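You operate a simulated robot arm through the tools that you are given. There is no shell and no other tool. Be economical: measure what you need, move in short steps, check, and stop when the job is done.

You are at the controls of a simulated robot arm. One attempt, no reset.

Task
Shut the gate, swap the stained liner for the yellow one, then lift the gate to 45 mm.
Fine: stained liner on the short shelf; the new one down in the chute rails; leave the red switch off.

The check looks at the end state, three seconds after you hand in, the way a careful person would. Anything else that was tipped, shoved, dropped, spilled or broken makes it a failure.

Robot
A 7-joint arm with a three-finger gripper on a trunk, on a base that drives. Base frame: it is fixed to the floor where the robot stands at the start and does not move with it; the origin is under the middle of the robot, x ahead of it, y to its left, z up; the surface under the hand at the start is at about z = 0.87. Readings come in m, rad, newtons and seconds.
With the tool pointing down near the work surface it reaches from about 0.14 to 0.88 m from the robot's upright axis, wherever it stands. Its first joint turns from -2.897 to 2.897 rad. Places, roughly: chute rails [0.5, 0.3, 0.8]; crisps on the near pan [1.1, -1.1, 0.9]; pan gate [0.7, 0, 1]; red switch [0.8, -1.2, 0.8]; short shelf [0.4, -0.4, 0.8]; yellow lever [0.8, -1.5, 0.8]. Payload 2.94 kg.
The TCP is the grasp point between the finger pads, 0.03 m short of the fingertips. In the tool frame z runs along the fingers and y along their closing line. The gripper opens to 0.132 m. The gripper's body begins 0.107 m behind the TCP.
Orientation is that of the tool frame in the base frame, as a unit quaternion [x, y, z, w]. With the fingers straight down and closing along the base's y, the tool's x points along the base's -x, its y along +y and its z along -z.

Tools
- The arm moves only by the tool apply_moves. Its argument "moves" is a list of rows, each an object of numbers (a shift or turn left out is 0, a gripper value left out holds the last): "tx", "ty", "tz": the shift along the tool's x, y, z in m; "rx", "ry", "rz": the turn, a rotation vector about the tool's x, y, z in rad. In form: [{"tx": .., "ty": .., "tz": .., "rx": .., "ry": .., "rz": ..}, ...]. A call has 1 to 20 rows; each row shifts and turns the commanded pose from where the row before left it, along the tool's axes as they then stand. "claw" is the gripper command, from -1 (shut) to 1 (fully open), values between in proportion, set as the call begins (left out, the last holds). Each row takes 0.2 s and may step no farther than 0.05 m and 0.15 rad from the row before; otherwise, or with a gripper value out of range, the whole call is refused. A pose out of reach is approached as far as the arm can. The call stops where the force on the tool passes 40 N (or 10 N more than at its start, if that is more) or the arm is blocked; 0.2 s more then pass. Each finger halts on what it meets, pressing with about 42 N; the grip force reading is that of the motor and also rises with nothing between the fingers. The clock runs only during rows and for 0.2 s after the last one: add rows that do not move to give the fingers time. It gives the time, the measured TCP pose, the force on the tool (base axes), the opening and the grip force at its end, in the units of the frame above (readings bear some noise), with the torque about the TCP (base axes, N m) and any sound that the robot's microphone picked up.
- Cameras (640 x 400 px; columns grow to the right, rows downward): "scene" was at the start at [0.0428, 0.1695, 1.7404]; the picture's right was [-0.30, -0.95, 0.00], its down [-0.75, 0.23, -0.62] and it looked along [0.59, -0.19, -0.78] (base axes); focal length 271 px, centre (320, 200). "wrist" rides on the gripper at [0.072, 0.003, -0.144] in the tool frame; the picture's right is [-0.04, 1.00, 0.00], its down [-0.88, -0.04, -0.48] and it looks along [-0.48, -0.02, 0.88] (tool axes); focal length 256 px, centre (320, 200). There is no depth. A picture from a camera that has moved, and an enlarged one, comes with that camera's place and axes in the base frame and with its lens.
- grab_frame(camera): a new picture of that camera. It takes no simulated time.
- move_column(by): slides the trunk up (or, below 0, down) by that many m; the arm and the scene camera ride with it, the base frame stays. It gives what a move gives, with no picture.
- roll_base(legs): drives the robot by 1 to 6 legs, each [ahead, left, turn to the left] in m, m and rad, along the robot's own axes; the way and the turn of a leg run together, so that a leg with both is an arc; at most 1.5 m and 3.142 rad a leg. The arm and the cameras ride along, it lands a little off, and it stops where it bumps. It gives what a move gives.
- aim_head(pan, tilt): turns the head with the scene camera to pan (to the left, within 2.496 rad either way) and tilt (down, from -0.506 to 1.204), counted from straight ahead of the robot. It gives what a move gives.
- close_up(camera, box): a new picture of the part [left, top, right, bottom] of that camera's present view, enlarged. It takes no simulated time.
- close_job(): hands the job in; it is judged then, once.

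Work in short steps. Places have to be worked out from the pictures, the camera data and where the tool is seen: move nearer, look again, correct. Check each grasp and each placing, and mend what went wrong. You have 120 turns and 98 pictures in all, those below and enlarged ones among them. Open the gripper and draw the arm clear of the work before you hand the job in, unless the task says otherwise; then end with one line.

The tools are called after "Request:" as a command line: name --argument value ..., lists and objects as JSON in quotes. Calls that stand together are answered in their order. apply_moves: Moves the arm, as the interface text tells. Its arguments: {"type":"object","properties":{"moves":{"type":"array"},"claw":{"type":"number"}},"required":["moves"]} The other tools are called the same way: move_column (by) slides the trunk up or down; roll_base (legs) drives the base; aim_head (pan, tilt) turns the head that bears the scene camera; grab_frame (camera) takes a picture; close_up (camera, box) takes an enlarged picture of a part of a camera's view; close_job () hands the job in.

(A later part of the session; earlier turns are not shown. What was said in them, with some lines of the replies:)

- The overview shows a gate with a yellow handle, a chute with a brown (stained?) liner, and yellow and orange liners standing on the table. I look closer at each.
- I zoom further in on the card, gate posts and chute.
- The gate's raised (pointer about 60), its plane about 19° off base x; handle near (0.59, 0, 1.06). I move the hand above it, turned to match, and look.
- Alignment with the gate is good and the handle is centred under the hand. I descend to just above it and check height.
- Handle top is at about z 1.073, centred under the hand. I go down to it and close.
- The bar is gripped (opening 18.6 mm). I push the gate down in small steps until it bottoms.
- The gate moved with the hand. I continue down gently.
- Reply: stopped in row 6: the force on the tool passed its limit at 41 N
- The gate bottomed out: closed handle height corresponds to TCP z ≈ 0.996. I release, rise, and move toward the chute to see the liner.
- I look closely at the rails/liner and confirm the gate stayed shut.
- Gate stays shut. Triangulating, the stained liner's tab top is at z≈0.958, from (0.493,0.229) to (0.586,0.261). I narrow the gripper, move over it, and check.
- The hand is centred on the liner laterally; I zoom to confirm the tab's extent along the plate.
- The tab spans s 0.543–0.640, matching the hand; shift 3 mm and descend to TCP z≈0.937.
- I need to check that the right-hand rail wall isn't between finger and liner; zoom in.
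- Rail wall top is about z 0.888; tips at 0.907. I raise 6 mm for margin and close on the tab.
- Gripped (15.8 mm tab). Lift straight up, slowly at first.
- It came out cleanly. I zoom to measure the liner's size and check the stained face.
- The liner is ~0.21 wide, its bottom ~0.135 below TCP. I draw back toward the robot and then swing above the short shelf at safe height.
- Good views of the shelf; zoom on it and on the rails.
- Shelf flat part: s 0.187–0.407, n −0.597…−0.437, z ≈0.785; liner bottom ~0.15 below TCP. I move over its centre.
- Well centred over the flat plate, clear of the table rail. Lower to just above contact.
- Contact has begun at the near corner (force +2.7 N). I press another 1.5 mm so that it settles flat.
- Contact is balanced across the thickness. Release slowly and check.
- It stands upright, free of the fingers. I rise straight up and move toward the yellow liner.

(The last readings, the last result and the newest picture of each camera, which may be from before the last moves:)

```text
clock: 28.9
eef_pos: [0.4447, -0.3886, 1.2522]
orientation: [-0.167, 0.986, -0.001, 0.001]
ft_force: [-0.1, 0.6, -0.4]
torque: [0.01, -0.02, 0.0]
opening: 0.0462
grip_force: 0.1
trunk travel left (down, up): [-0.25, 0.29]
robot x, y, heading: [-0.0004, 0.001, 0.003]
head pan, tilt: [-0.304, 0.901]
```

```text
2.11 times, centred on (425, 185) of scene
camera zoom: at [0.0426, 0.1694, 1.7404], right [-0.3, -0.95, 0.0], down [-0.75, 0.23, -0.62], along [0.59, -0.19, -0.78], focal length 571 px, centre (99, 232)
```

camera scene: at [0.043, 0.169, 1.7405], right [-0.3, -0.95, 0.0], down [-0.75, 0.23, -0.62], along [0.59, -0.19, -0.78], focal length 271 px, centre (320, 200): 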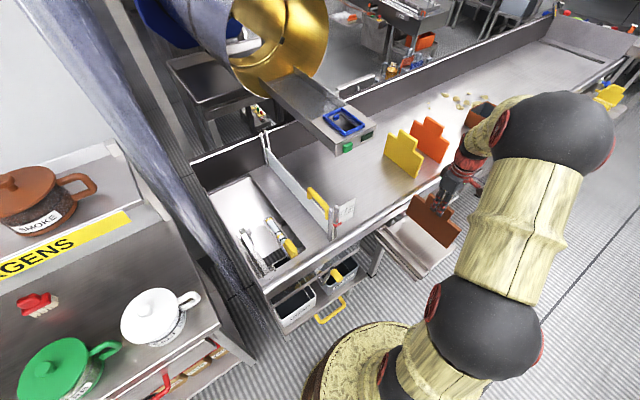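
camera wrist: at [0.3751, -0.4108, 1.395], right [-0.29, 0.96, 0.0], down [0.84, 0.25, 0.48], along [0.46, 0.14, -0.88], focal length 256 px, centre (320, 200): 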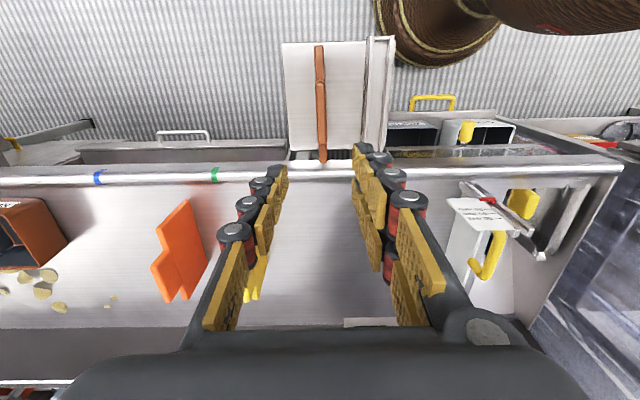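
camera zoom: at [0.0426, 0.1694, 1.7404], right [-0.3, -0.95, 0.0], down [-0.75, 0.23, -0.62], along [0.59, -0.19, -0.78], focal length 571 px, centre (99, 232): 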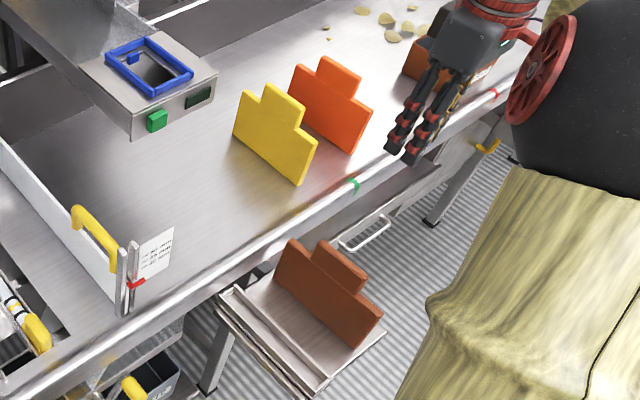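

The stained liner stands on the shelf. Yellow liner: along table direction, centre ≈(0.784,−0.448), near the reach limit. I hover toward its tab to test the reach and look.

Request:
apply_moves --moves '[{"ty": -0.042}, {"ty": -0.042}, {"ty": -0.042}, {"ty": -0.041}, {"tx": -0.04}, {"tx": -0.04}, {"tx": -0.04}, {"tx": -0.04}, {"tx": -0.04}, {"tx": -0.03}, {}, {}]'

Request:
grab_frame --camera "wrist"

Request:
grab_frame --camera "scene"

```text
clock: 31.5
eef_pos: [0.6858, -0.4589, 1.2425]
orientation: [-0.167, 0.986, 0.0, 0.002]
ft_force: [-0.7, -0.6, 0.8]
torque: [0.02, -0.04, 0.01]
opening: 0.0466
grip_force: 0.0
out of reach, approached as far as the arm can: row 9, 10
trunk travel left (down, up): [-0.25, 0.29]
robot x, y, heading: [0.0039, 0.0026, -0.001]
head pan, tilt: [-0.304, 0.901]
```

```text
51 pictures are left
camera wrist: at [0.6167, -0.4792, 1.3861], right [-0.29, 0.96, 0.0], down [0.84, 0.25, 0.48], along [0.46, 0.14, -0.88], focal length 256 px, centre (320, 200)
```

wrist: 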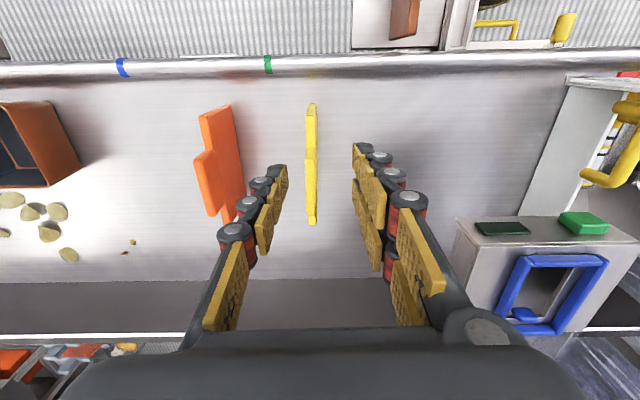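

```text
50 pictures are left
camera scene: at [0.0426, 0.1691, 1.7405], right [-0.3, -0.95, 0.0], down [-0.75, 0.23, -0.62], along [0.59, -0.19, -0.78], focal length 271 px, centre (320, 200)
```

scene: 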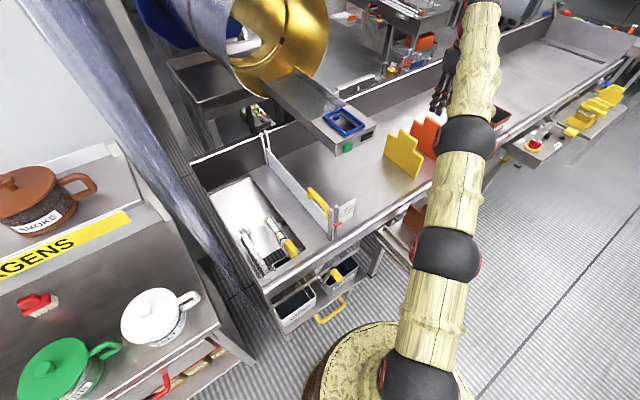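

Reach at this height stops short. I zoom to pin down the yellow liner's position before choosing whether to drive.

Request:
close_up --camera "wrist" --box '[180, 80, 400, 240]'

Request:
aim_head --pan -0.5 --tilt 1.2

Request:
grab_frame --camera "scene"

```text
2.50 times, centred on (290, 160) of wrist
camera zoom: at [0.6167, -0.4792, 1.3861], right [-0.29, 0.96, 0.0], down [0.84, 0.25, 0.48], along [0.46, 0.14, -0.88], focal length 640 px, centre (395, 300)
```

zoom: 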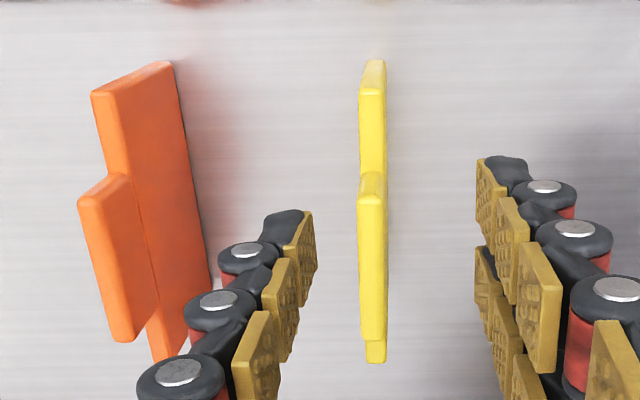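

```text
clock: 32.3
eef_pos: [0.6872, -0.4577, 1.2425]
orientation: [-0.167, 0.986, -0.001, 0.001]
ft_force: [0.6, 0.2, 0.4]
torque: [0.0, 0.02, 0.01]
opening: 0.0463
grip_force: 0.1
trunk travel left (down, up): [-0.25, 0.29]
robot x, y, heading: [-0.0026, -0.0004, 0.002]
head pan, tilt: [-0.499, 1.201]
```

```text
48 pictures are left
camera scene: at [0.0201, 0.165, 1.7207], right [-0.48, -0.88, 0.0], down [-0.82, 0.45, -0.36], along [0.32, -0.17, -0.93], focal length 271 px, centre (320, 200)
```

scene: 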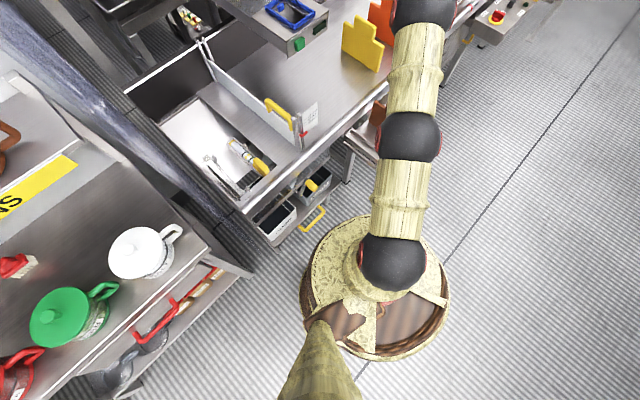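

The base has free floor to its right, with the shelf and bins well clear. I drive 0.18 m right to bring the yellow liner into reach.

Request:
roll_base --legs '[[0, -0.18, 0]]'

Request:
grab_frame --camera "wrist"

Request:
grab_frame --camera "scene"

```text
clock: 33.8
eef_pos: [0.6825, -0.6466, 1.2422]
orientation: [-0.163, 0.987, 0.0, 0.002]
ft_force: [0.2, 0.3, 0.4]
torque: [0.01, 0.02, 0.0]
opening: 0.0462
grip_force: 0.1
trunk travel left (down, up): [-0.25, 0.29]
robot x, y, heading: [-0.0007, -0.1844, -0.011]
head pan, tilt: [-0.499, 1.201]
```

```text
47 pictures are left
camera wrist: at [0.6128, -0.6676, 1.3854], right [-0.28, 0.96, 0.0], down [0.84, 0.25, 0.48], along [0.46, 0.13, -0.88], focal length 256 px, centre (320, 200)
```

wrist: 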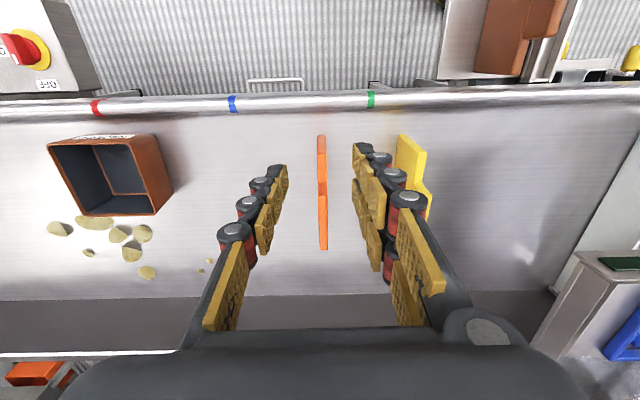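

```text
46 pictures are left
camera scene: at [0.0206, -0.0191, 1.7207], right [-0.49, -0.87, 0.0], down [-0.82, 0.45, -0.36], along [0.32, -0.18, -0.93], focal length 271 px, centre (320, 200)
```

scene: 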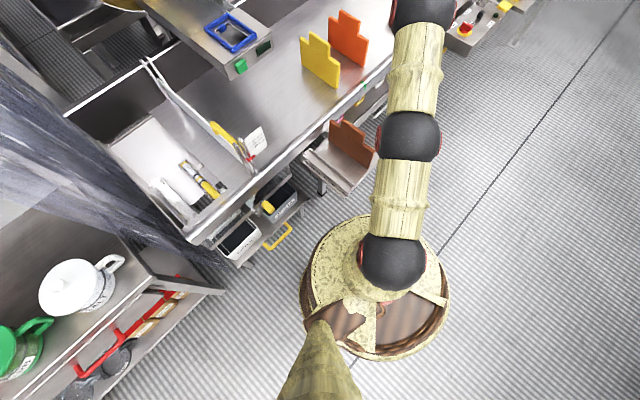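

Now I move over the yellow tab at (0.78, −0.444), correcting the slight yaw.

Request:
apply_moves --moves '[{"ty": 0.04, "rz": -0.008}, {"ty": 0.04}, {"ty": 0.04}, {"ty": 0.039, "tx": -0.001}, {"tx": -0.04}, {"tx": -0.04}, {"tx": -0.04}, {"tx": -0.035}, {"tz": 0.03}, {"tz": 0.03}, {"tz": 0.03}, {}]'

Request:
grab_frame --camera "wrist"

```text
clock: 36.4
eef_pos: [0.7805, -0.4461, 1.1521]
orientation: [-0.167, 0.986, 0.0, 0.001]
ft_force: [1.0, 0.2, -0.5]
torque: [0.01, -0.01, 0.04]
opening: 0.046
grip_force: 0.0
trunk travel left (down, up): [-0.25, 0.29]
robot x, y, heading: [0.0028, -0.1812, -0.01]
head pan, tilt: [-0.499, 1.201]
```

```text
45 pictures are left
camera wrist: at [0.7113, -0.4671, 1.2956], right [-0.29, 0.96, 0.0], down [0.84, 0.25, 0.48], along [0.46, 0.14, -0.88], focal length 256 px, centre (320, 200)
```

wrist: 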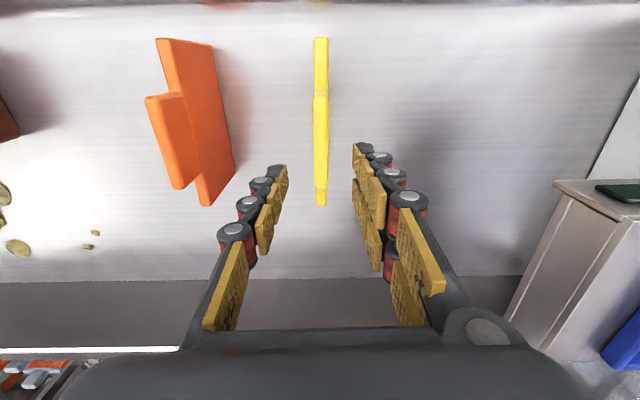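

Aligned laterally and within 4 mm along. Descend to z≈1.027 and check.

Request:
apply_moves --moves '[{"tz": 0.035, "tx": -0.003}, {"tz": 0.035}, {"tz": 0.03}, {"tz": 0.025}, {}]'

Request:
grab_frame --camera "wrist"

Request:
close_up --camera "scene" --box '[250, 0, 450, 125]'

```text
clock: 37.6
eef_pos: [0.7816, -0.4429, 1.0284]
orientation: [-0.167, 0.986, -0.001, 0.002]
ft_force: [-0.8, 0.2, -0.5]
torque: [-0.01, -0.02, 0.01]
opening: 0.0462
grip_force: 0.1
trunk travel left (down, up): [-0.25, 0.29]
robot x, y, heading: [0.0004, -0.1816, -0.009]
head pan, tilt: [-0.499, 1.201]
```

```text
44 pictures are left
camera wrist: at [0.7126, -0.4635, 1.1723], right [-0.29, 0.96, 0.0], down [0.84, 0.25, 0.48], along [0.46, 0.14, -0.88], focal length 256 px, centre (320, 200)
```

wrist: 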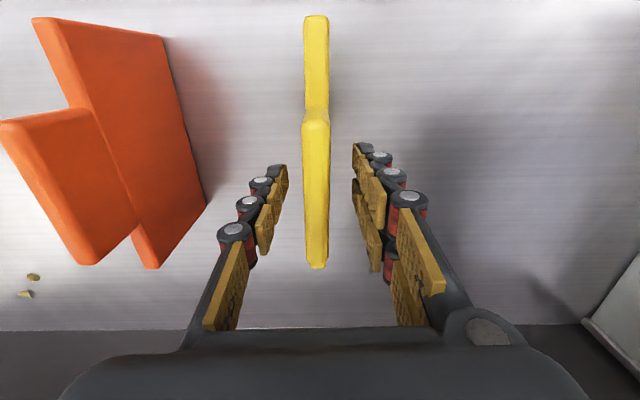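

```text
3.20 times, centred on (350, 62) of scene
camera zoom: at [0.0206, -0.018, 1.7207], right [-0.48, -0.87, 0.0], down [-0.82, 0.45, -0.36], along [0.32, -0.18, -0.93], focal length 868 px, centre (224, 640)
```

zoom: 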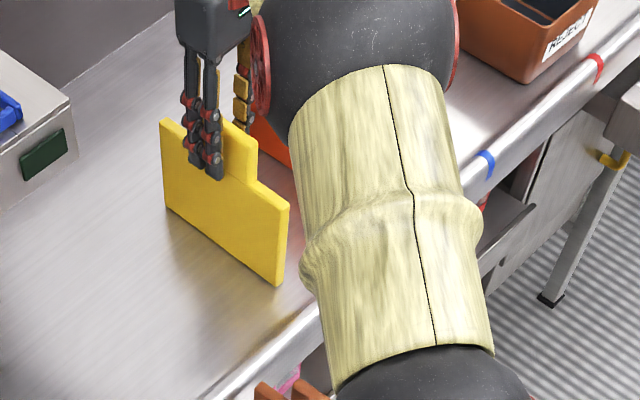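

Same relative view as the brown had; tab 3 mm to the left, so shift and close, then lift.

Request:
apply_moves --moves '[{"ty": -0.003}, {}, {}, {}, {}, {}, {}]' --claw -1

Request:
apply_moves --moves '[{"tz": -0.01}, {"tz": -0.03}, {"tz": -0.04}, {"tz": -0.05}, {"tz": -0.04}, {"tz": -0.03}, {}]'

Request:
grab_frame --camera "wrist"

```text
clock: 39.2
eef_pos: [0.7825, -0.4451, 1.0291]
orientation: [-0.166, 0.986, -0.001, 0.002]
ft_force: [1.6, -0.2, -1.2]
torque: [0.01, -0.1, 0.03]
opening: 0.0156
grip_force: 41.2
trunk travel left (down, up): [-0.25, 0.29]
robot x, y, heading: [0.0021, -0.1834, -0.009]
head pan, tilt: [-0.499, 1.201]
```

```text
clock: 40.8
eef_pos: [0.7797, -0.4473, 1.2269]
orientation: [-0.166, 0.986, -0.001, 0.002]
ft_force: [-0.2, -0.1, -3.1]
torque: [0.03, -0.03, 0.04]
opening: 0.0159
grip_force: 41.9
trunk travel left (down, up): [-0.25, 0.29]
robot x, y, heading: [-0.0004, -0.1869, -0.009]
head pan, tilt: [-0.499, 1.201]
```

```text
42 pictures are left
camera wrist: at [0.7113, -0.4683, 1.3698], right [-0.29, 0.96, 0.0], down [0.84, 0.25, 0.48], along [0.46, 0.14, -0.88], focal length 256 px, centre (320, 200)
```

wrist: 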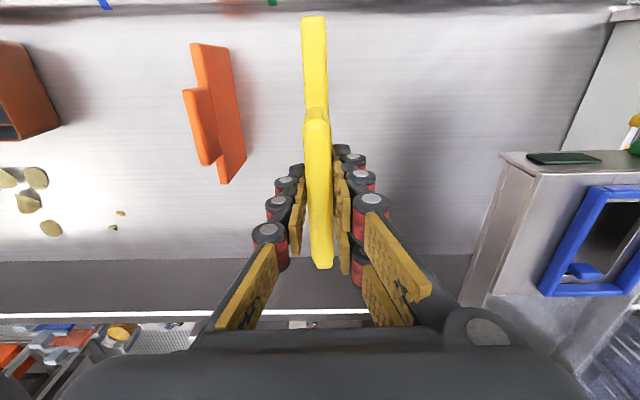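

Yellow liner held. I raise, pull back toward the robot, traverse left past the gate and box, then forward above the chute.

Request:
apply_moves --moves '[{"tz": -0.025, "tx": 0.02}, {"tx": 0.05}, {"tx": 0.05}, {"tx": 0.05}, {"tx": 0.05}, {"ty": 0.048}, {"ty": 0.048}, {"ty": 0.048}, {"ty": 0.048}, {"ty": 0.048}, {"ty": 0.048}, {"ty": 0.048}, {}]'

Request:
apply_moves --moves '[{"ty": 0.048}, {"ty": 0.048}, {"ty": 0.048}, {"ty": 0.048}, {"ty": 0.048}, {"ty": 0.048}, {"ty": 0.048}, {"ty": 0.048}, {}]'

Request:
aim_head --pan 0.3 --tilt 0.95

Request:
grab_frame --camera "scene"

```text
clock: 43.6
eef_pos: [0.4596, -0.2003, 1.2513]
orientation: [-0.167, 0.986, -0.001, 0.002]
ft_force: [-0.6, 0.2, -2.4]
torque: [-0.01, 0.02, 0.0]
opening: 0.0153
grip_force: 41.4
trunk travel left (down, up): [-0.25, 0.29]
robot x, y, heading: [0.0008, -0.1864, -0.008]
head pan, tilt: [-0.499, 1.201]
```

```text
clock: 45.6
eef_pos: [0.338, 0.1617, 1.248]
orientation: [-0.166, 0.986, 0.0, 0.002]
ft_force: [-0.4, -0.2, -2.8]
torque: [0.0, 0.01, 0.0]
opening: 0.0155
grip_force: 41.6
trunk travel left (down, up): [-0.25, 0.29]
robot x, y, heading: [-0.0032, -0.1836, -0.005]
head pan, tilt: [-0.499, 1.201]
```

```text
clock: 46.8
eef_pos: [0.3371, 0.1611, 1.2475]
orientation: [-0.167, 0.986, 0.0, 0.003]
ft_force: [0.3, -0.4, -2.9]
torque: [0.0, 0.04, -0.05]
opening: 0.0157
grip_force: 41.7
trunk travel left (down, up): [-0.25, 0.29]
robot x, y, heading: [0.0014, -0.1798, -0.007]
head pan, tilt: [0.3, 0.949]
```

```text
41 pictures are left
camera scene: at [0.041, 0.0307, 1.7367], right [0.29, -0.96, 0.0], down [-0.78, -0.23, -0.58], along [0.56, 0.17, -0.81], focal length 271 px, centre (320, 200)
```

scene: 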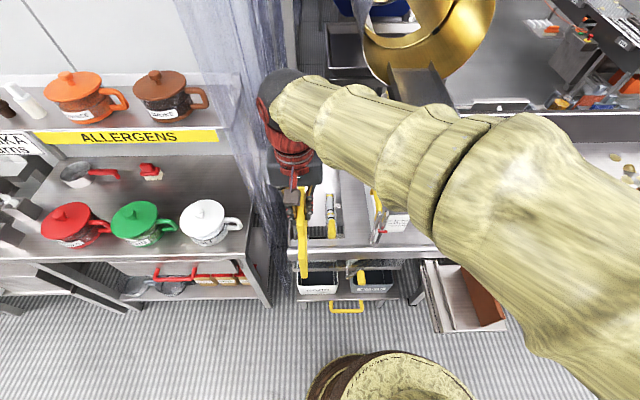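

Next forward to directly above the rails at the same pose as the brown's hover, for comparison.

Request:
apply_moves --moves '[{"ty": 0.014, "tx": -0.02}, {"tx": -0.05}, {"tx": -0.05}, {"tx": -0.05}, {"tx": -0.05}, {"tz": 0.038}, {}]'

Request:
grab_frame --camera "wrist"

Request:
close_up --camera "scene" --box '[260, 120, 400, 280]'

```text
clock: 48.4
eef_pos: [0.5385, 0.2472, 1.2116]
orientation: [-0.167, 0.986, 0.0, 0.001]
ft_force: [0.0, -0.7, -1.7]
torque: [-0.02, 0.0, 0.01]
opening: 0.0153
grip_force: 41.2
trunk travel left (down, up): [-0.25, 0.29]
robot x, y, heading: [-0.0004, -0.181, -0.005]
head pan, tilt: [0.3, 0.949]
```

```text
40 pictures are left
camera wrist: at [0.4694, 0.2265, 1.3548], right [-0.29, 0.96, 0.0], down [0.84, 0.25, 0.48], along [0.46, 0.14, -0.88], focal length 256 px, centre (320, 200)
```

wrist: 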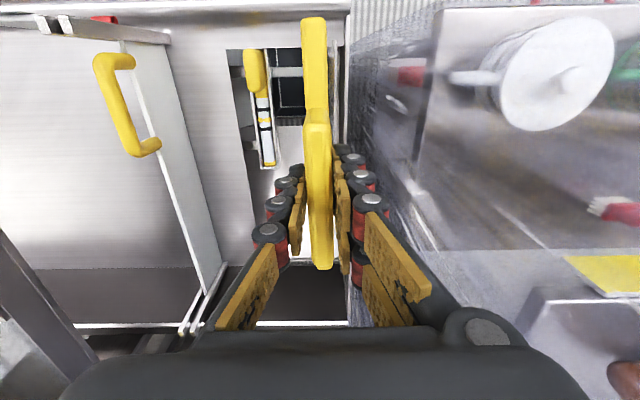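

```text
2.50 times, centred on (330, 200) of scene
camera zoom: at [0.0411, 0.0308, 1.7368], right [0.29, -0.96, 0.0], down [-0.78, -0.23, -0.58], along [0.56, 0.17, -0.81], focal length 678 px, centre (295, 200)
```

zoom: 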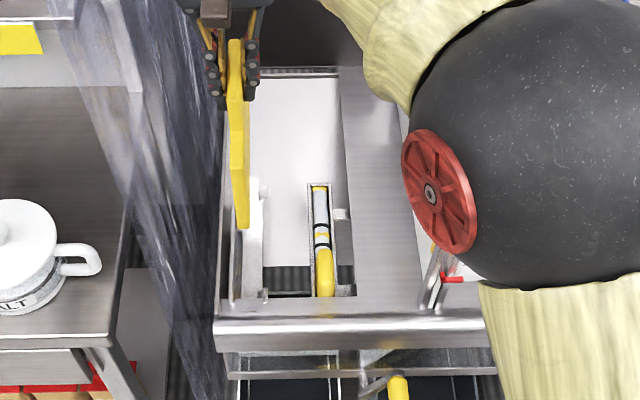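

The view matches the brown's hover to a pixel. I lower to just above the rail tops with a 2 mm shift toward channel centre, and check.

Request:
apply_moves --moves '[{"ty": 0.002, "tz": 0.04}, {"tz": 0.04}, {"tz": 0.04}, {"tz": 0.025}, {}, {}]'

Request:
grab_frame --camera "wrist"

Request:
close_up --camera "scene" --box '[280, 160, 370, 270]'

```text
clock: 49.8
eef_pos: [0.5395, 0.2491, 1.0662]
orientation: [-0.166, 0.986, 0.0, 0.002]
ft_force: [-0.5, -0.1, -2.9]
torque: [-0.01, 0.01, -0.01]
opening: 0.0155
grip_force: 41.6
trunk travel left (down, up): [-0.25, 0.29]
robot x, y, heading: [-0.0006, -0.1845, -0.005]
head pan, tilt: [0.3, 0.949]
```

```text
38 pictures are left
camera wrist: at [0.4707, 0.2271, 1.2095], right [-0.29, 0.96, 0.0], down [0.84, 0.25, 0.48], along [0.46, 0.14, -0.88], focal length 256 px, centre (320, 200)
```

wrist: 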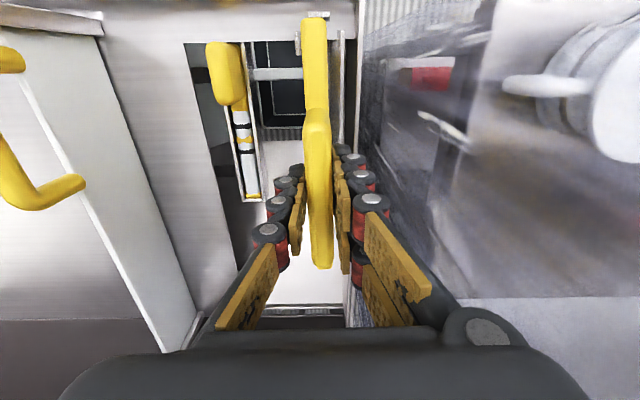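

```text
3.64 times, centred on (325, 215) of scene
camera zoom: at [0.0413, 0.0309, 1.7367], right [0.29, -0.96, 0.0], down [-0.78, -0.24, -0.58], along [0.56, 0.17, -0.81], focal length 987 px, centre (302, 146)
```

zoom: 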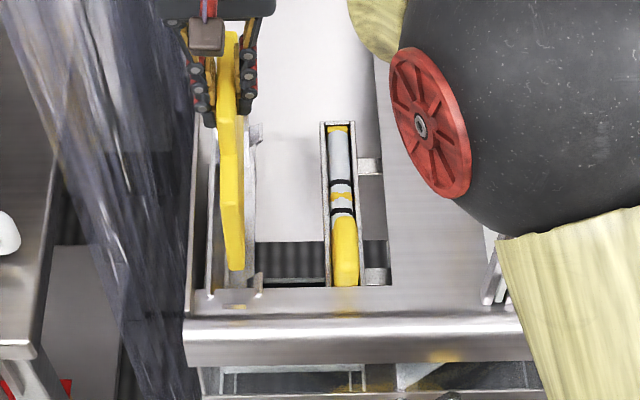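

The liner's bottom edge lies between the rail walls. I lower it in, gently.

Request:
apply_moves --moves '[{"tz": 0.015}, {"tz": 0.015}, {"tz": 0.015}, {"tz": 0.015}, {}]'

Request:
close_up --camera "scene" --box '[280, 160, 370, 270]'

```text
clock: 51.0
eef_pos: [0.539, 0.2471, 1.0097]
orientation: [-0.167, 0.986, -0.001, 0.002]
ft_force: [-2.1, -0.1, -2.4]
torque: [0.08, 0.09, -0.09]
opening: 0.0157
grip_force: 41.4
trunk travel left (down, up): [-0.25, 0.29]
robot x, y, heading: [-0.0003, -0.1815, -0.002]
head pan, tilt: [0.3, 0.949]
```

```text
3.64 times, centred on (325, 215) of scene
camera zoom: at [0.0412, 0.031, 1.7367], right [0.29, -0.96, 0.0], down [-0.78, -0.24, -0.58], along [0.56, 0.17, -0.81], focal length 987 px, centre (302, 146)
```

zoom: 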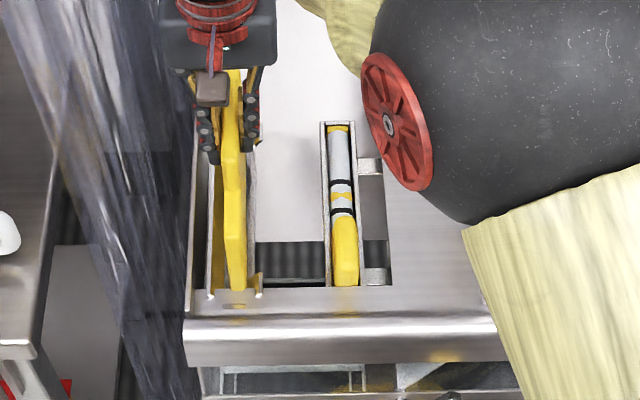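

It's entering the channel with almost no force. Continue to near seat depth.

Request:
apply_moves --moves '[{"tz": 0.012}, {"tz": 0.012}, {"tz": 0.012}, {"tz": 0.012}, {}]'

Request:
apply_moves --moves '[{"tz": 0.004}, {"tz": 0.004}, {}]'

```text
clock: 52.1
eef_pos: [0.5405, 0.2502, 0.961]
orientation: [-0.167, 0.986, -0.001, 0.002]
ft_force: [0.4, 0.4, -2.3]
torque: [-0.03, 0.03, 0.0]
opening: 0.0156
grip_force: 41.5
trunk travel left (down, up): [-0.25, 0.29]
robot x, y, heading: [0.002, -0.1826, -0.009]
head pan, tilt: [0.3, 0.949]
```

```text
clock: 53.0
eef_pos: [0.5382, 0.2498, 0.9527]
orientation: [-0.167, 0.986, -0.001, 0.002]
ft_force: [0.6, 0.5, -2.2]
torque: [0.0, 0.0, -0.04]
opening: 0.0152
grip_force: 40.9
trunk travel left (down, up): [-0.25, 0.29]
robot x, y, heading: [-0.0037, -0.1832, -0.002]
head pan, tilt: [0.3, 0.949]
```

No contact yet; 2 mm steps until the floor is felt.

Request:
apply_moves --moves '[{"tz": 0.002}, {"tz": 0.002}, {"tz": 0.002}, {}]'

Request:
apply_moves --moves '[{"tz": 0.002}, {"tz": 0.001}, {}]'

```text
clock: 54.0
eef_pos: [0.5398, 0.2498, 0.9486]
orientation: [-0.166, 0.986, 0.001, 0.003]
ft_force: [-2.4, -0.1, 17.6]
torque: [-0.45, 1.14, 0.01]
opening: 0.0155
grip_force: 41.5
trunk travel left (down, up): [-0.25, 0.29]
robot x, y, heading: [-0.0046, -0.1807, -0.003]
head pan, tilt: [0.3, 0.949]
```

```text
clock: 54.8
eef_pos: [0.5391, 0.2496, 0.947]
orientation: [-0.167, 0.986, 0.002, 0.006]
ft_force: [-1.4, 1.3, 35.5]
torque: [0.07, -0.03, -0.01]
opening: 0.0159
grip_force: 41.4
trunk travel left (down, up): [-0.25, 0.29]
robot x, y, heading: [-0.0055, -0.1828, -0.008]
head pan, tilt: [0.3, 0.949]
```

Seated flat (35 N, no moment) at z≈0.947. Release and verify.

Request:
apply_moves --moves '[{"tz": -0.001}, {}, {}, {}, {}]' --claw -0.3

Request:
apply_moves --moves '[{"tz": -0.02}, {"tz": -0.04}, {"tz": -0.05}, {"tz": -0.05}, {"tz": -0.05}, {"tz": -0.05}, {}]'

Request:
grab_frame --camera "wrist"

Request:
close_up --camera "scene" --box '[270, 150, 420, 300]'

```text
clock: 56.0
eef_pos: [0.5403, 0.2481, 0.9445]
orientation: [-0.167, 0.986, 0.0, 0.002]
ft_force: [-0.2, -0.7, -0.1]
torque: [0.0, -0.01, -0.02]
opening: 0.0463
grip_force: 0.2
trunk travel left (down, up): [-0.25, 0.29]
robot x, y, heading: [-0.0009, -0.1827, -0.006]
head pan, tilt: [0.3, 0.949]
```

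```text
clock: 57.5
eef_pos: [0.541, 0.2498, 1.2033]
orientation: [-0.167, 0.986, 0.0, 0.001]
ft_force: [-0.6, -0.1, -0.9]
torque: [-0.02, -0.03, 0.02]
opening: 0.0461
grip_force: 0.0
trunk travel left (down, up): [-0.25, 0.29]
robot x, y, heading: [-0.0034, -0.1848, -0.009]
head pan, tilt: [0.3, 0.949]
```

```text
35 pictures are left
camera wrist: at [0.4712, 0.2289, 1.3467], right [-0.29, 0.96, 0.0], down [0.84, 0.25, 0.48], along [0.46, 0.14, -0.88], focal length 256 px, centre (320, 200)
```

wrist: 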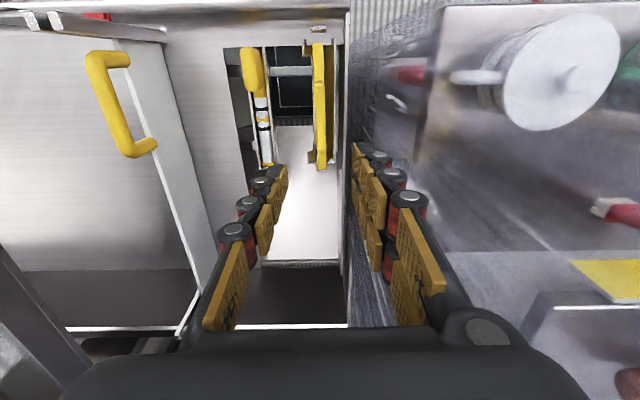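

```text
2.67 times, centred on (345, 225) of scene
camera zoom: at [0.0412, 0.0307, 1.7367], right [0.29, -0.96, 0.0], down [-0.78, -0.24, -0.58], along [0.56, 0.17, -0.81], focal length 724 px, centre (253, 133)
```

zoom: 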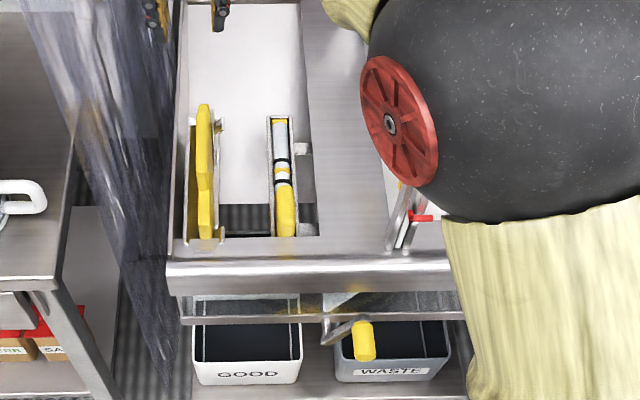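

Zoom on the seated liner to compare with how the brown sat.

Request:
close_up --camera "wrist" --box '[240, 10, 380, 190]'

```text
2.22 times, centred on (310, 100) of wrist
camera zoom: at [0.4712, 0.2289, 1.3467], right [-0.29, 0.96, 0.0], down [0.84, 0.25, 0.48], along [0.46, 0.14, -0.88], focal length 569 px, centre (342, 422)
```

zoom: 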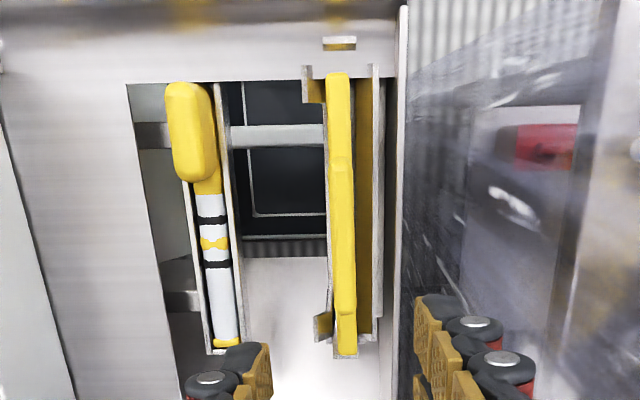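

Seated identically. Now back over the gate handle with gripper at half opening.

Request:
apply_moves --moves '[{"ty": -0.045, "tx": 0.006}, {"ty": -0.045, "tx": 0.006}, {"ty": -0.045, "tx": 0.006}, {"ty": -0.045, "tx": 0.006}, {"ty": -0.045, "tx": 0.006}, {"ty": -0.0275, "tx": 0.006}, {"tz": 0.045}, {"tz": 0.045}, {}]' --claw 0.1

Request:
grab_frame --camera "wrist"

```text
clock: 59.5
eef_pos: [0.5874, 0.002, 1.1147]
orientation: [-0.166, 0.986, -0.001, 0.002]
ft_force: [0.3, 0.9, -0.1]
torque: [0.01, -0.02, 0.02]
opening: 0.0724
grip_force: 0.1
trunk travel left (down, up): [-0.25, 0.29]
robot x, y, heading: [0.0007, -0.1835, -0.01]
head pan, tilt: [0.3, 0.949]
```

```text
32 pictures are left
camera wrist: at [0.5186, -0.0194, 1.2569], right [-0.29, 0.96, 0.0], down [0.84, 0.25, 0.48], along [0.46, 0.14, -0.88], focal length 256 px, centre (320, 200)
```

wrist: 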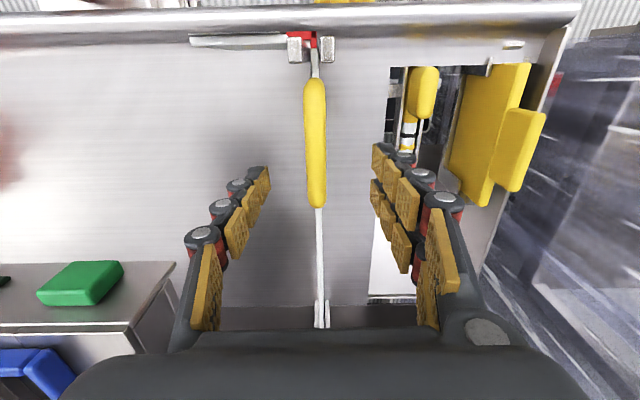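

Handle is about 4 mm left of centre; correct and descend to z≈0.997, then grip.

Request:
apply_moves --moves '[{"ty": -0.004, "tz": 0.03}, {"tz": 0.03}, {"tz": 0.03}, {"tz": 0.028}, {}]'

Request:
apply_moves --moves '[{}, {}, {}, {}, {}]' --claw -1

Request:
close_up --camera "scene" --box '[340, 170, 430, 260]'

Request:
grab_frame --camera "wrist"

```text
clock: 60.8
eef_pos: [0.59, -0.0056, 0.9975]
orientation: [-0.166, 0.986, 0.0, 0.002]
ft_force: [-0.4, 0.4, -0.5]
torque: [-0.02, 0.02, -0.01]
opening: 0.0727
grip_force: 0.0
trunk travel left (down, up): [-0.25, 0.29]
robot x, y, heading: [0.0008, -0.1796, -0.006]
head pan, tilt: [0.3, 0.949]
```

```text
clock: 62.0
eef_pos: [0.5881, -0.0035, 0.9957]
orientation: [-0.168, 0.986, -0.001, 0.0]
ft_force: [-6.6, 20.1, -4.6]
torque: [-0.33, -0.24, -0.47]
opening: 0.0181
grip_force: 25.7
trunk travel left (down, up): [-0.25, 0.29]
robot x, y, heading: [-0.0006, -0.1849, -0.006]
head pan, tilt: [0.3, 0.949]
```

```text
4.44 times, centred on (385, 215) of scene
camera zoom: at [0.0404, 0.0332, 1.7364], right [0.29, -0.96, 0.0], down [-0.78, -0.24, -0.58], along [0.56, 0.17, -0.81], focal length 1206 px, centre (31, 133)
```

zoom: 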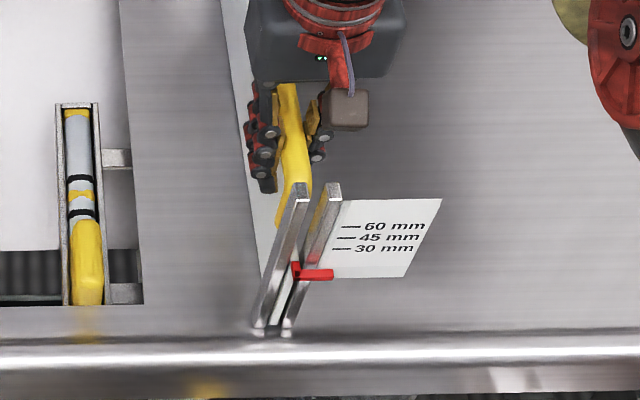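

```text
30 pictures are left
camera wrist: at [0.5196, -0.0239, 1.1397], right [-0.29, 0.96, 0.0], down [0.84, 0.25, 0.48], along [0.46, 0.14, -0.88], focal length 256 px, centre (320, 200)
```

wrist: 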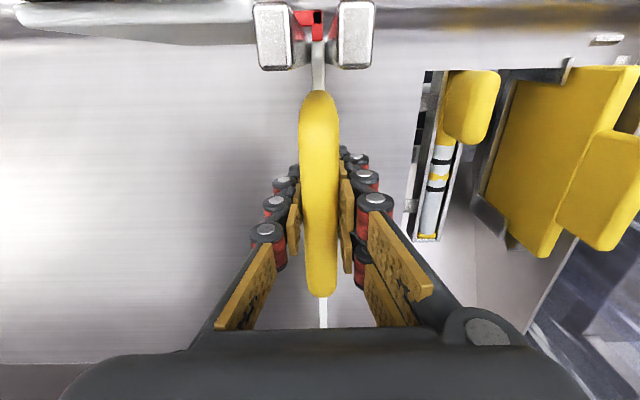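

Gripped with ~20 N side load, so I ease 2 mm to the left, then lift 40 mm and check the pointer.

Request:
apply_moves --moves '[{"ty": 0.002}, {}, {}]'

Request:
apply_moves --moves '[{"tz": -0.01}, {"tz": -0.01}, {"tz": -0.01}, {"tz": -0.01}, {}, {}]'

Request:
close_up --camera "scene" --box '[360, 190, 420, 250]'

```text
clock: 62.8
eef_pos: [0.5901, -0.0026, 0.9959]
orientation: [-0.166, 0.986, -0.001, 0.002]
ft_force: [-2.4, 17.6, -3.5]
torque: [-0.39, 0.09, -0.94]
opening: 0.0179
grip_force: 41.3
trunk travel left (down, up): [-0.25, 0.29]
robot x, y, heading: [-0.0003, -0.1813, -0.007]
head pan, tilt: [0.3, 0.949]
```

```text
clock: 64.2
eef_pos: [0.5883, -0.0022, 1.036]
orientation: [-0.167, 0.986, -0.001, 0.002]
ft_force: [-9.8, 4.4, -5.1]
torque: [-0.37, 0.62, -0.86]
opening: 0.0178
grip_force: 40.9
trunk travel left (down, up): [-0.25, 0.29]
robot x, y, heading: [0.0, -0.1826, -0.008]
head pan, tilt: [0.3, 0.949]
```

```text
6.67 times, centred on (390, 220) of scene
camera zoom: at [0.0403, 0.0311, 1.7367], right [0.29, -0.96, 0.0], down [-0.78, -0.23, -0.58], along [0.56, 0.17, -0.81], focal length 1809 px, centre (-147, 67)
```

zoom: 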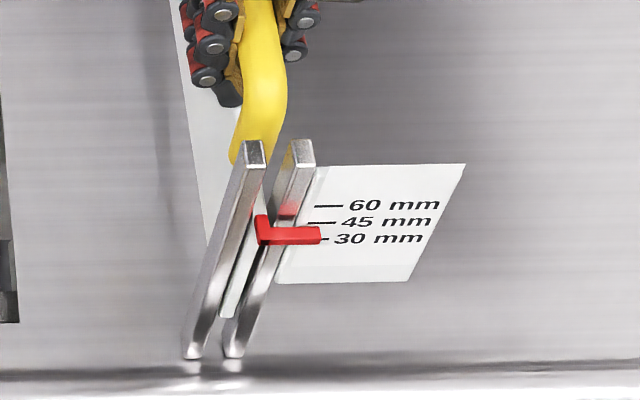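

The TCP rose 40.1 mm from the closed value; the pointer reads a bit low from this steep angle due to parallax. Lift 5 mm more.

Request:
apply_moves --moves '[{"tz": -0.0025}, {"tz": -0.0025}, {}, {}, {}]'

Request:
close_up --camera "scene" --box '[360, 190, 420, 250]'

```text
clock: 65.3
eef_pos: [0.5885, -0.0026, 1.0422]
orientation: [-0.166, 0.986, -0.001, 0.001]
ft_force: [-15.7, -2.9, -9.2]
torque: [-0.13, 0.23, -0.79]
opening: 0.018
grip_force: 40.5
trunk travel left (down, up): [-0.25, 0.29]
robot x, y, heading: [0.0015, -0.1816, -0.004]
head pan, tilt: [0.3, 0.949]
```

```text
6.67 times, centred on (390, 220) of scene
camera zoom: at [0.0401, 0.0304, 1.7368], right [0.29, -0.96, 0.0], down [-0.78, -0.23, -0.58], along [0.56, 0.17, -0.81], focal length 1809 px, centre (-147, 67)
```

zoom: 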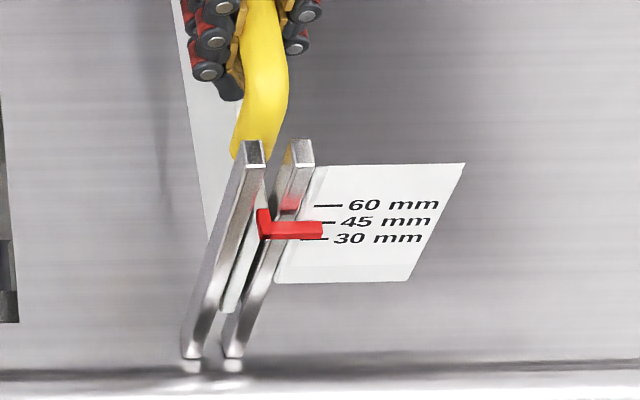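

TCP is about 46 mm above closed with a small load. I release, back off upward, then take a level look at the pointer.

Request:
apply_moves --moves '[{}, {}, {}, {}, {}, {"tz": -0.03}, {"tz": -0.04}, {"tz": -0.03}, {}]' --claw 0.1

Request:
close_up --camera "scene" --box '[360, 190, 420, 250]'

```text
clock: 67.3
eef_pos: [0.5872, -0.0037, 1.1434]
orientation: [-0.166, 0.986, -0.001, 0.002]
ft_force: [-0.3, 0.2, 0.3]
torque: [-0.03, -0.03, 0.01]
opening: 0.0726
grip_force: 0.2
trunk travel left (down, up): [-0.25, 0.29]
robot x, y, heading: [-0.0036, -0.1792, -0.008]
head pan, tilt: [0.3, 0.949]
```

```text
6.67 times, centred on (390, 220) of scene
camera zoom: at [0.0412, 0.0305, 1.7368], right [0.29, -0.96, 0.0], down [-0.78, -0.23, -0.58], along [0.56, 0.17, -0.81], focal length 1809 px, centre (-147, 67)
```

zoom: 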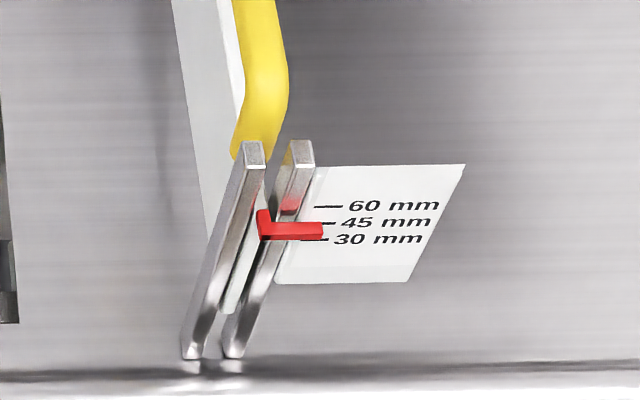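

The gate holds after release. I draw back toward the robot and tilt the hand so the wrist camera sees the pointer almost level.

Request:
apply_moves --moves '[{"tz": -0.02, "tx": 0.04}, {"tx": 0.04}, {"tx": 0.04}, {"tx": 0.04}, {"tx": 0.04}, {"ry": -0.15}, {"ry": -0.15}, {"ry": -0.15}, {"ry": -0.15}, {"ry": -0.15}, {}]'

Request:
grab_frame --camera "wrist"

```text
clock: 69.8
eef_pos: [0.4002, -0.0685, 1.1614]
orientation: [-0.156, 0.917, 0.061, 0.363]
ft_force: [-0.8, 0.4, 0.0]
torque: [-0.02, -0.01, -0.02]
opening: 0.0725
grip_force: 0.1
trunk travel left (down, up): [-0.25, 0.29]
robot x, y, heading: [-0.0013, -0.1813, -0.004]
head pan, tilt: [0.3, 0.949]
```

```text
26 pictures are left
camera wrist: at [0.2568, -0.1166, 1.2171], right [-0.3, 0.95, 0.03], down [0.31, 0.07, 0.95], along [0.9, 0.29, -0.32], focal length 256 px, centre (320, 200)
```

wrist: 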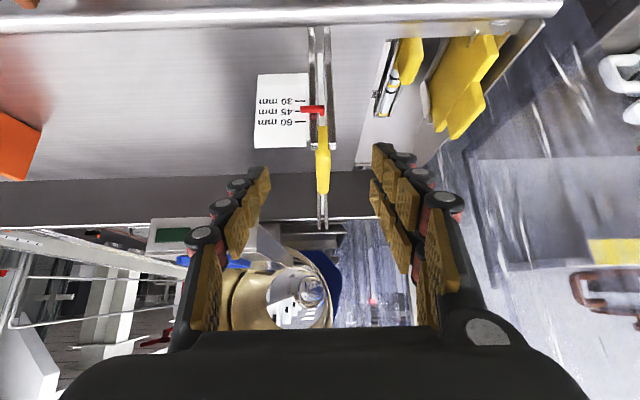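

Direction is right (image is upside down). I lower the camera along base −z for a level look.

Request:
apply_moves --moves '[{"tz": 0.03, "tx": 0.028}, {"tz": 0.03, "tx": 0.028}, {"tz": 0.03, "tx": 0.028}, {"tz": 0.03, "tx": 0.028}, {}]'

Request:
grab_frame --camera "wrist"

```text
clock: 71.0
eef_pos: [0.4014, -0.0689, 0.9954]
orientation: [-0.155, 0.917, 0.061, 0.364]
ft_force: [-0.3, -0.3, 0.1]
torque: [-0.01, -0.02, 0.02]
opening: 0.0724
grip_force: 0.1
trunk travel left (down, up): [-0.25, 0.29]
robot x, y, heading: [0.0023, -0.1843, -0.006]
head pan, tilt: [0.3, 0.949]
```

```text
25 pictures are left
camera wrist: at [0.2583, -0.1159, 1.0503], right [-0.3, 0.95, 0.03], down [0.31, 0.07, 0.95], along [0.9, 0.29, -0.32], focal length 256 px, centre (320, 200)
```

wrist: 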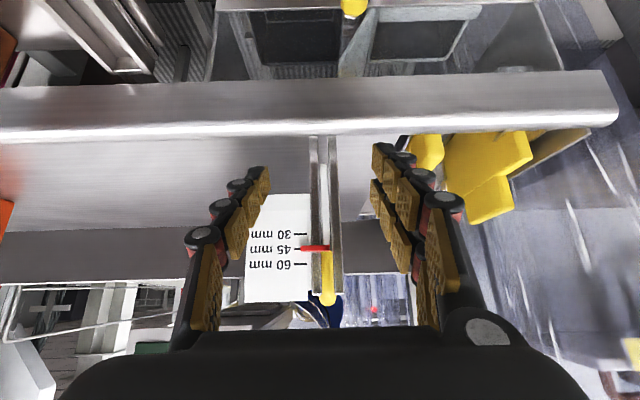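

Request:
close_up --camera "wrist" --box '[240, 200, 350, 310]'

```text
3.64 times, centred on (295, 255) of wrist
camera zoom: at [0.2583, -0.1159, 1.0503], right [-0.3, 0.95, 0.03], down [0.31, 0.07, 0.95], along [0.9, 0.29, -0.32], focal length 931 px, centre (411, 0)
```

zoom: 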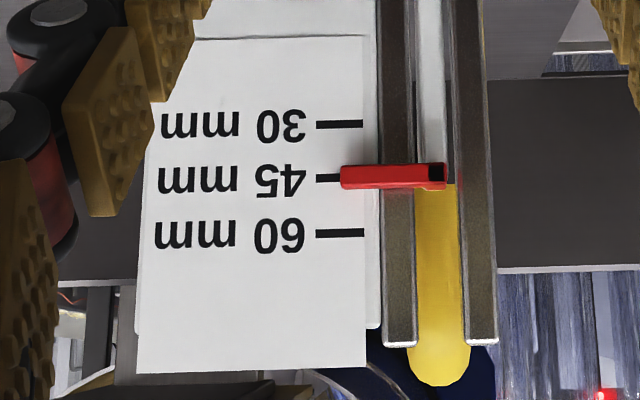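

Level view: the pointer sits on the 45 mm line. I raise the hand clear and level it, then make a final check of everything.

Request:
apply_moves --moves '[{"tz": -0.03, "tx": -0.028}, {"tz": -0.03, "tx": -0.028}, {"tz": -0.03, "tx": -0.028}, {"tz": -0.03, "tx": -0.028}, {"tz": -0.03, "tx": -0.028}, {"ry": 0.15}, {"ry": 0.15}, {"ry": 0.15}, {"ry": 0.15}, {"ry": 0.15}, {}]'

Request:
aim_head --pan -0.3 --tilt 0.85

Request:
grab_frame --camera "scene"

Request:
grab_frame --camera "wrist"

```text
clock: 73.3
eef_pos: [0.3993, -0.0701, 1.2027]
orientation: [-0.166, 0.986, -0.001, 0.001]
ft_force: [0.1, -0.4, 0.4]
torque: [-0.02, -0.01, -0.01]
opening: 0.0726
grip_force: 0.0
trunk travel left (down, up): [-0.25, 0.29]
robot x, y, heading: [-0.004, -0.1865, -0.005]
head pan, tilt: [0.3, 0.949]
```

```text
clock: 74.3
eef_pos: [0.3984, -0.0694, 1.2032]
orientation: [-0.167, 0.986, -0.001, 0.002]
ft_force: [0.7, -0.4, -0.1]
torque: [0.02, -0.01, 0.02]
opening: 0.0725
grip_force: 0.1
trunk travel left (down, up): [-0.25, 0.29]
robot x, y, heading: [-0.0009, -0.1832, -0.009]
head pan, tilt: [-0.3, 0.85]
```

```text
23 pictures are left
camera scene: at [0.0457, -0.0142, 1.7443], right [-0.3, -0.95, 0.0], down [-0.72, 0.23, -0.66], along [0.63, -0.2, -0.75], focal length 271 px, centre (320, 200)
```

scene: 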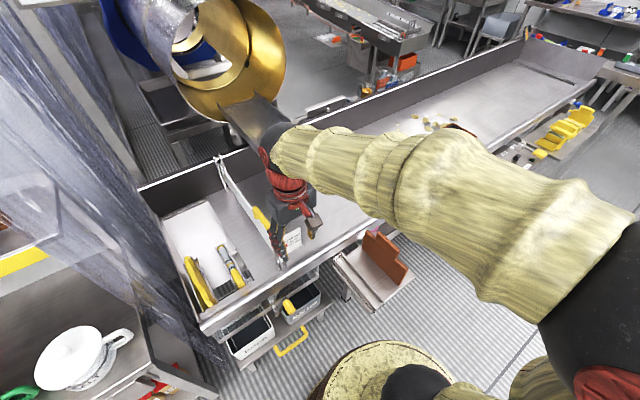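

```text
22 pictures are left
camera wrist: at [0.3296, -0.091, 1.3458], right [-0.29, 0.96, 0.0], down [0.84, 0.25, 0.48], along [0.46, 0.14, -0.88], focal length 256 px, centre (320, 200)
```

wrist: 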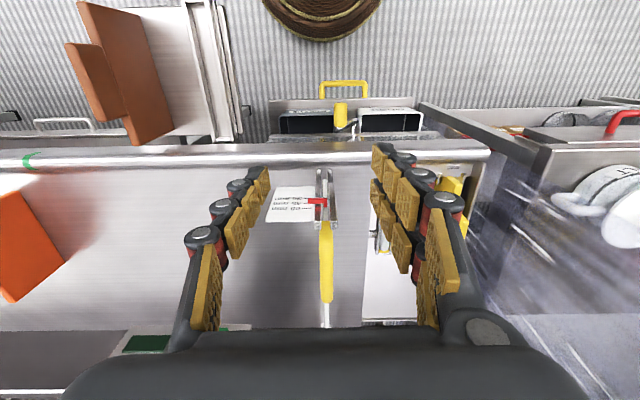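

All stands in place. One quick look at the red switch and the orange liner, while lifting the arm further clear.

Request:
apply_moves --moves '[{"tz": -0.04, "tx": 0.03}, {"tz": -0.04, "tx": 0.03}, {}]'

Request:
aim_head --pan -0.9 --tilt 0.7

Request:
grab_frame --camera "scene"

```text
clock: 75.2
eef_pos: [0.3427, -0.0897, 1.2826]
orientation: [-0.165, 0.986, 0.0, 0.002]
ft_force: [-0.3, -0.4, -0.3]
torque: [0.01, 0.02, 0.01]
opening: 0.0728
grip_force: 0.1
trunk travel left (down, up): [-0.25, 0.29]
robot x, y, heading: [-0.0001, -0.1862, -0.008]
head pan, tilt: [-0.3, 0.85]
```

```text
clock: 76.2
eef_pos: [0.344, -0.0887, 1.2818]
orientation: [-0.167, 0.986, 0.0, 0.002]
ft_force: [-0.3, 0.1, -0.6]
torque: [-0.01, 0.0, 0.0]
opening: 0.0725
grip_force: 0.0
trunk travel left (down, up): [-0.25, 0.29]
robot x, y, heading: [-0.0002, -0.1862, -0.006]
head pan, tilt: [-0.901, 0.7]
```

```text
21 pictures are left
camera scene: at [0.0235, -0.0575, 1.7566], right [-0.79, -0.62, 0.0], down [-0.4, 0.51, -0.76], along [0.47, -0.6, -0.64], focal length 271 px, centre (320, 200)
```

scene: 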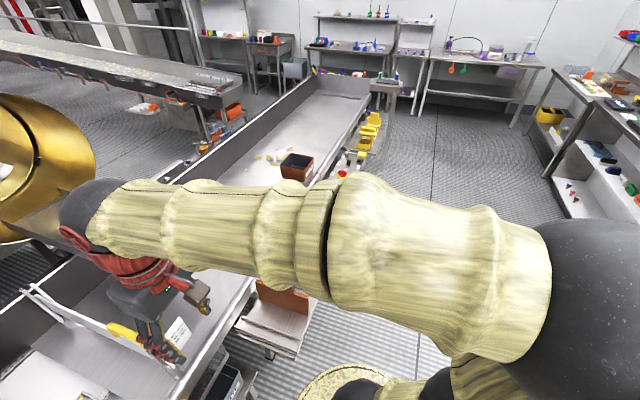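

Nothing near the switch was touched, the gripper is open and the arm is clear, so I hand in.

Request:
close_job

```text
The job is handed in.
```

The gate was shut, the stained liner now stands on the short shelf, the yellow liner is down in the chute rails, and the gate is lifted to the 45 mm mark. I left the red switch alone; it was labelled "OFF" when last in view.
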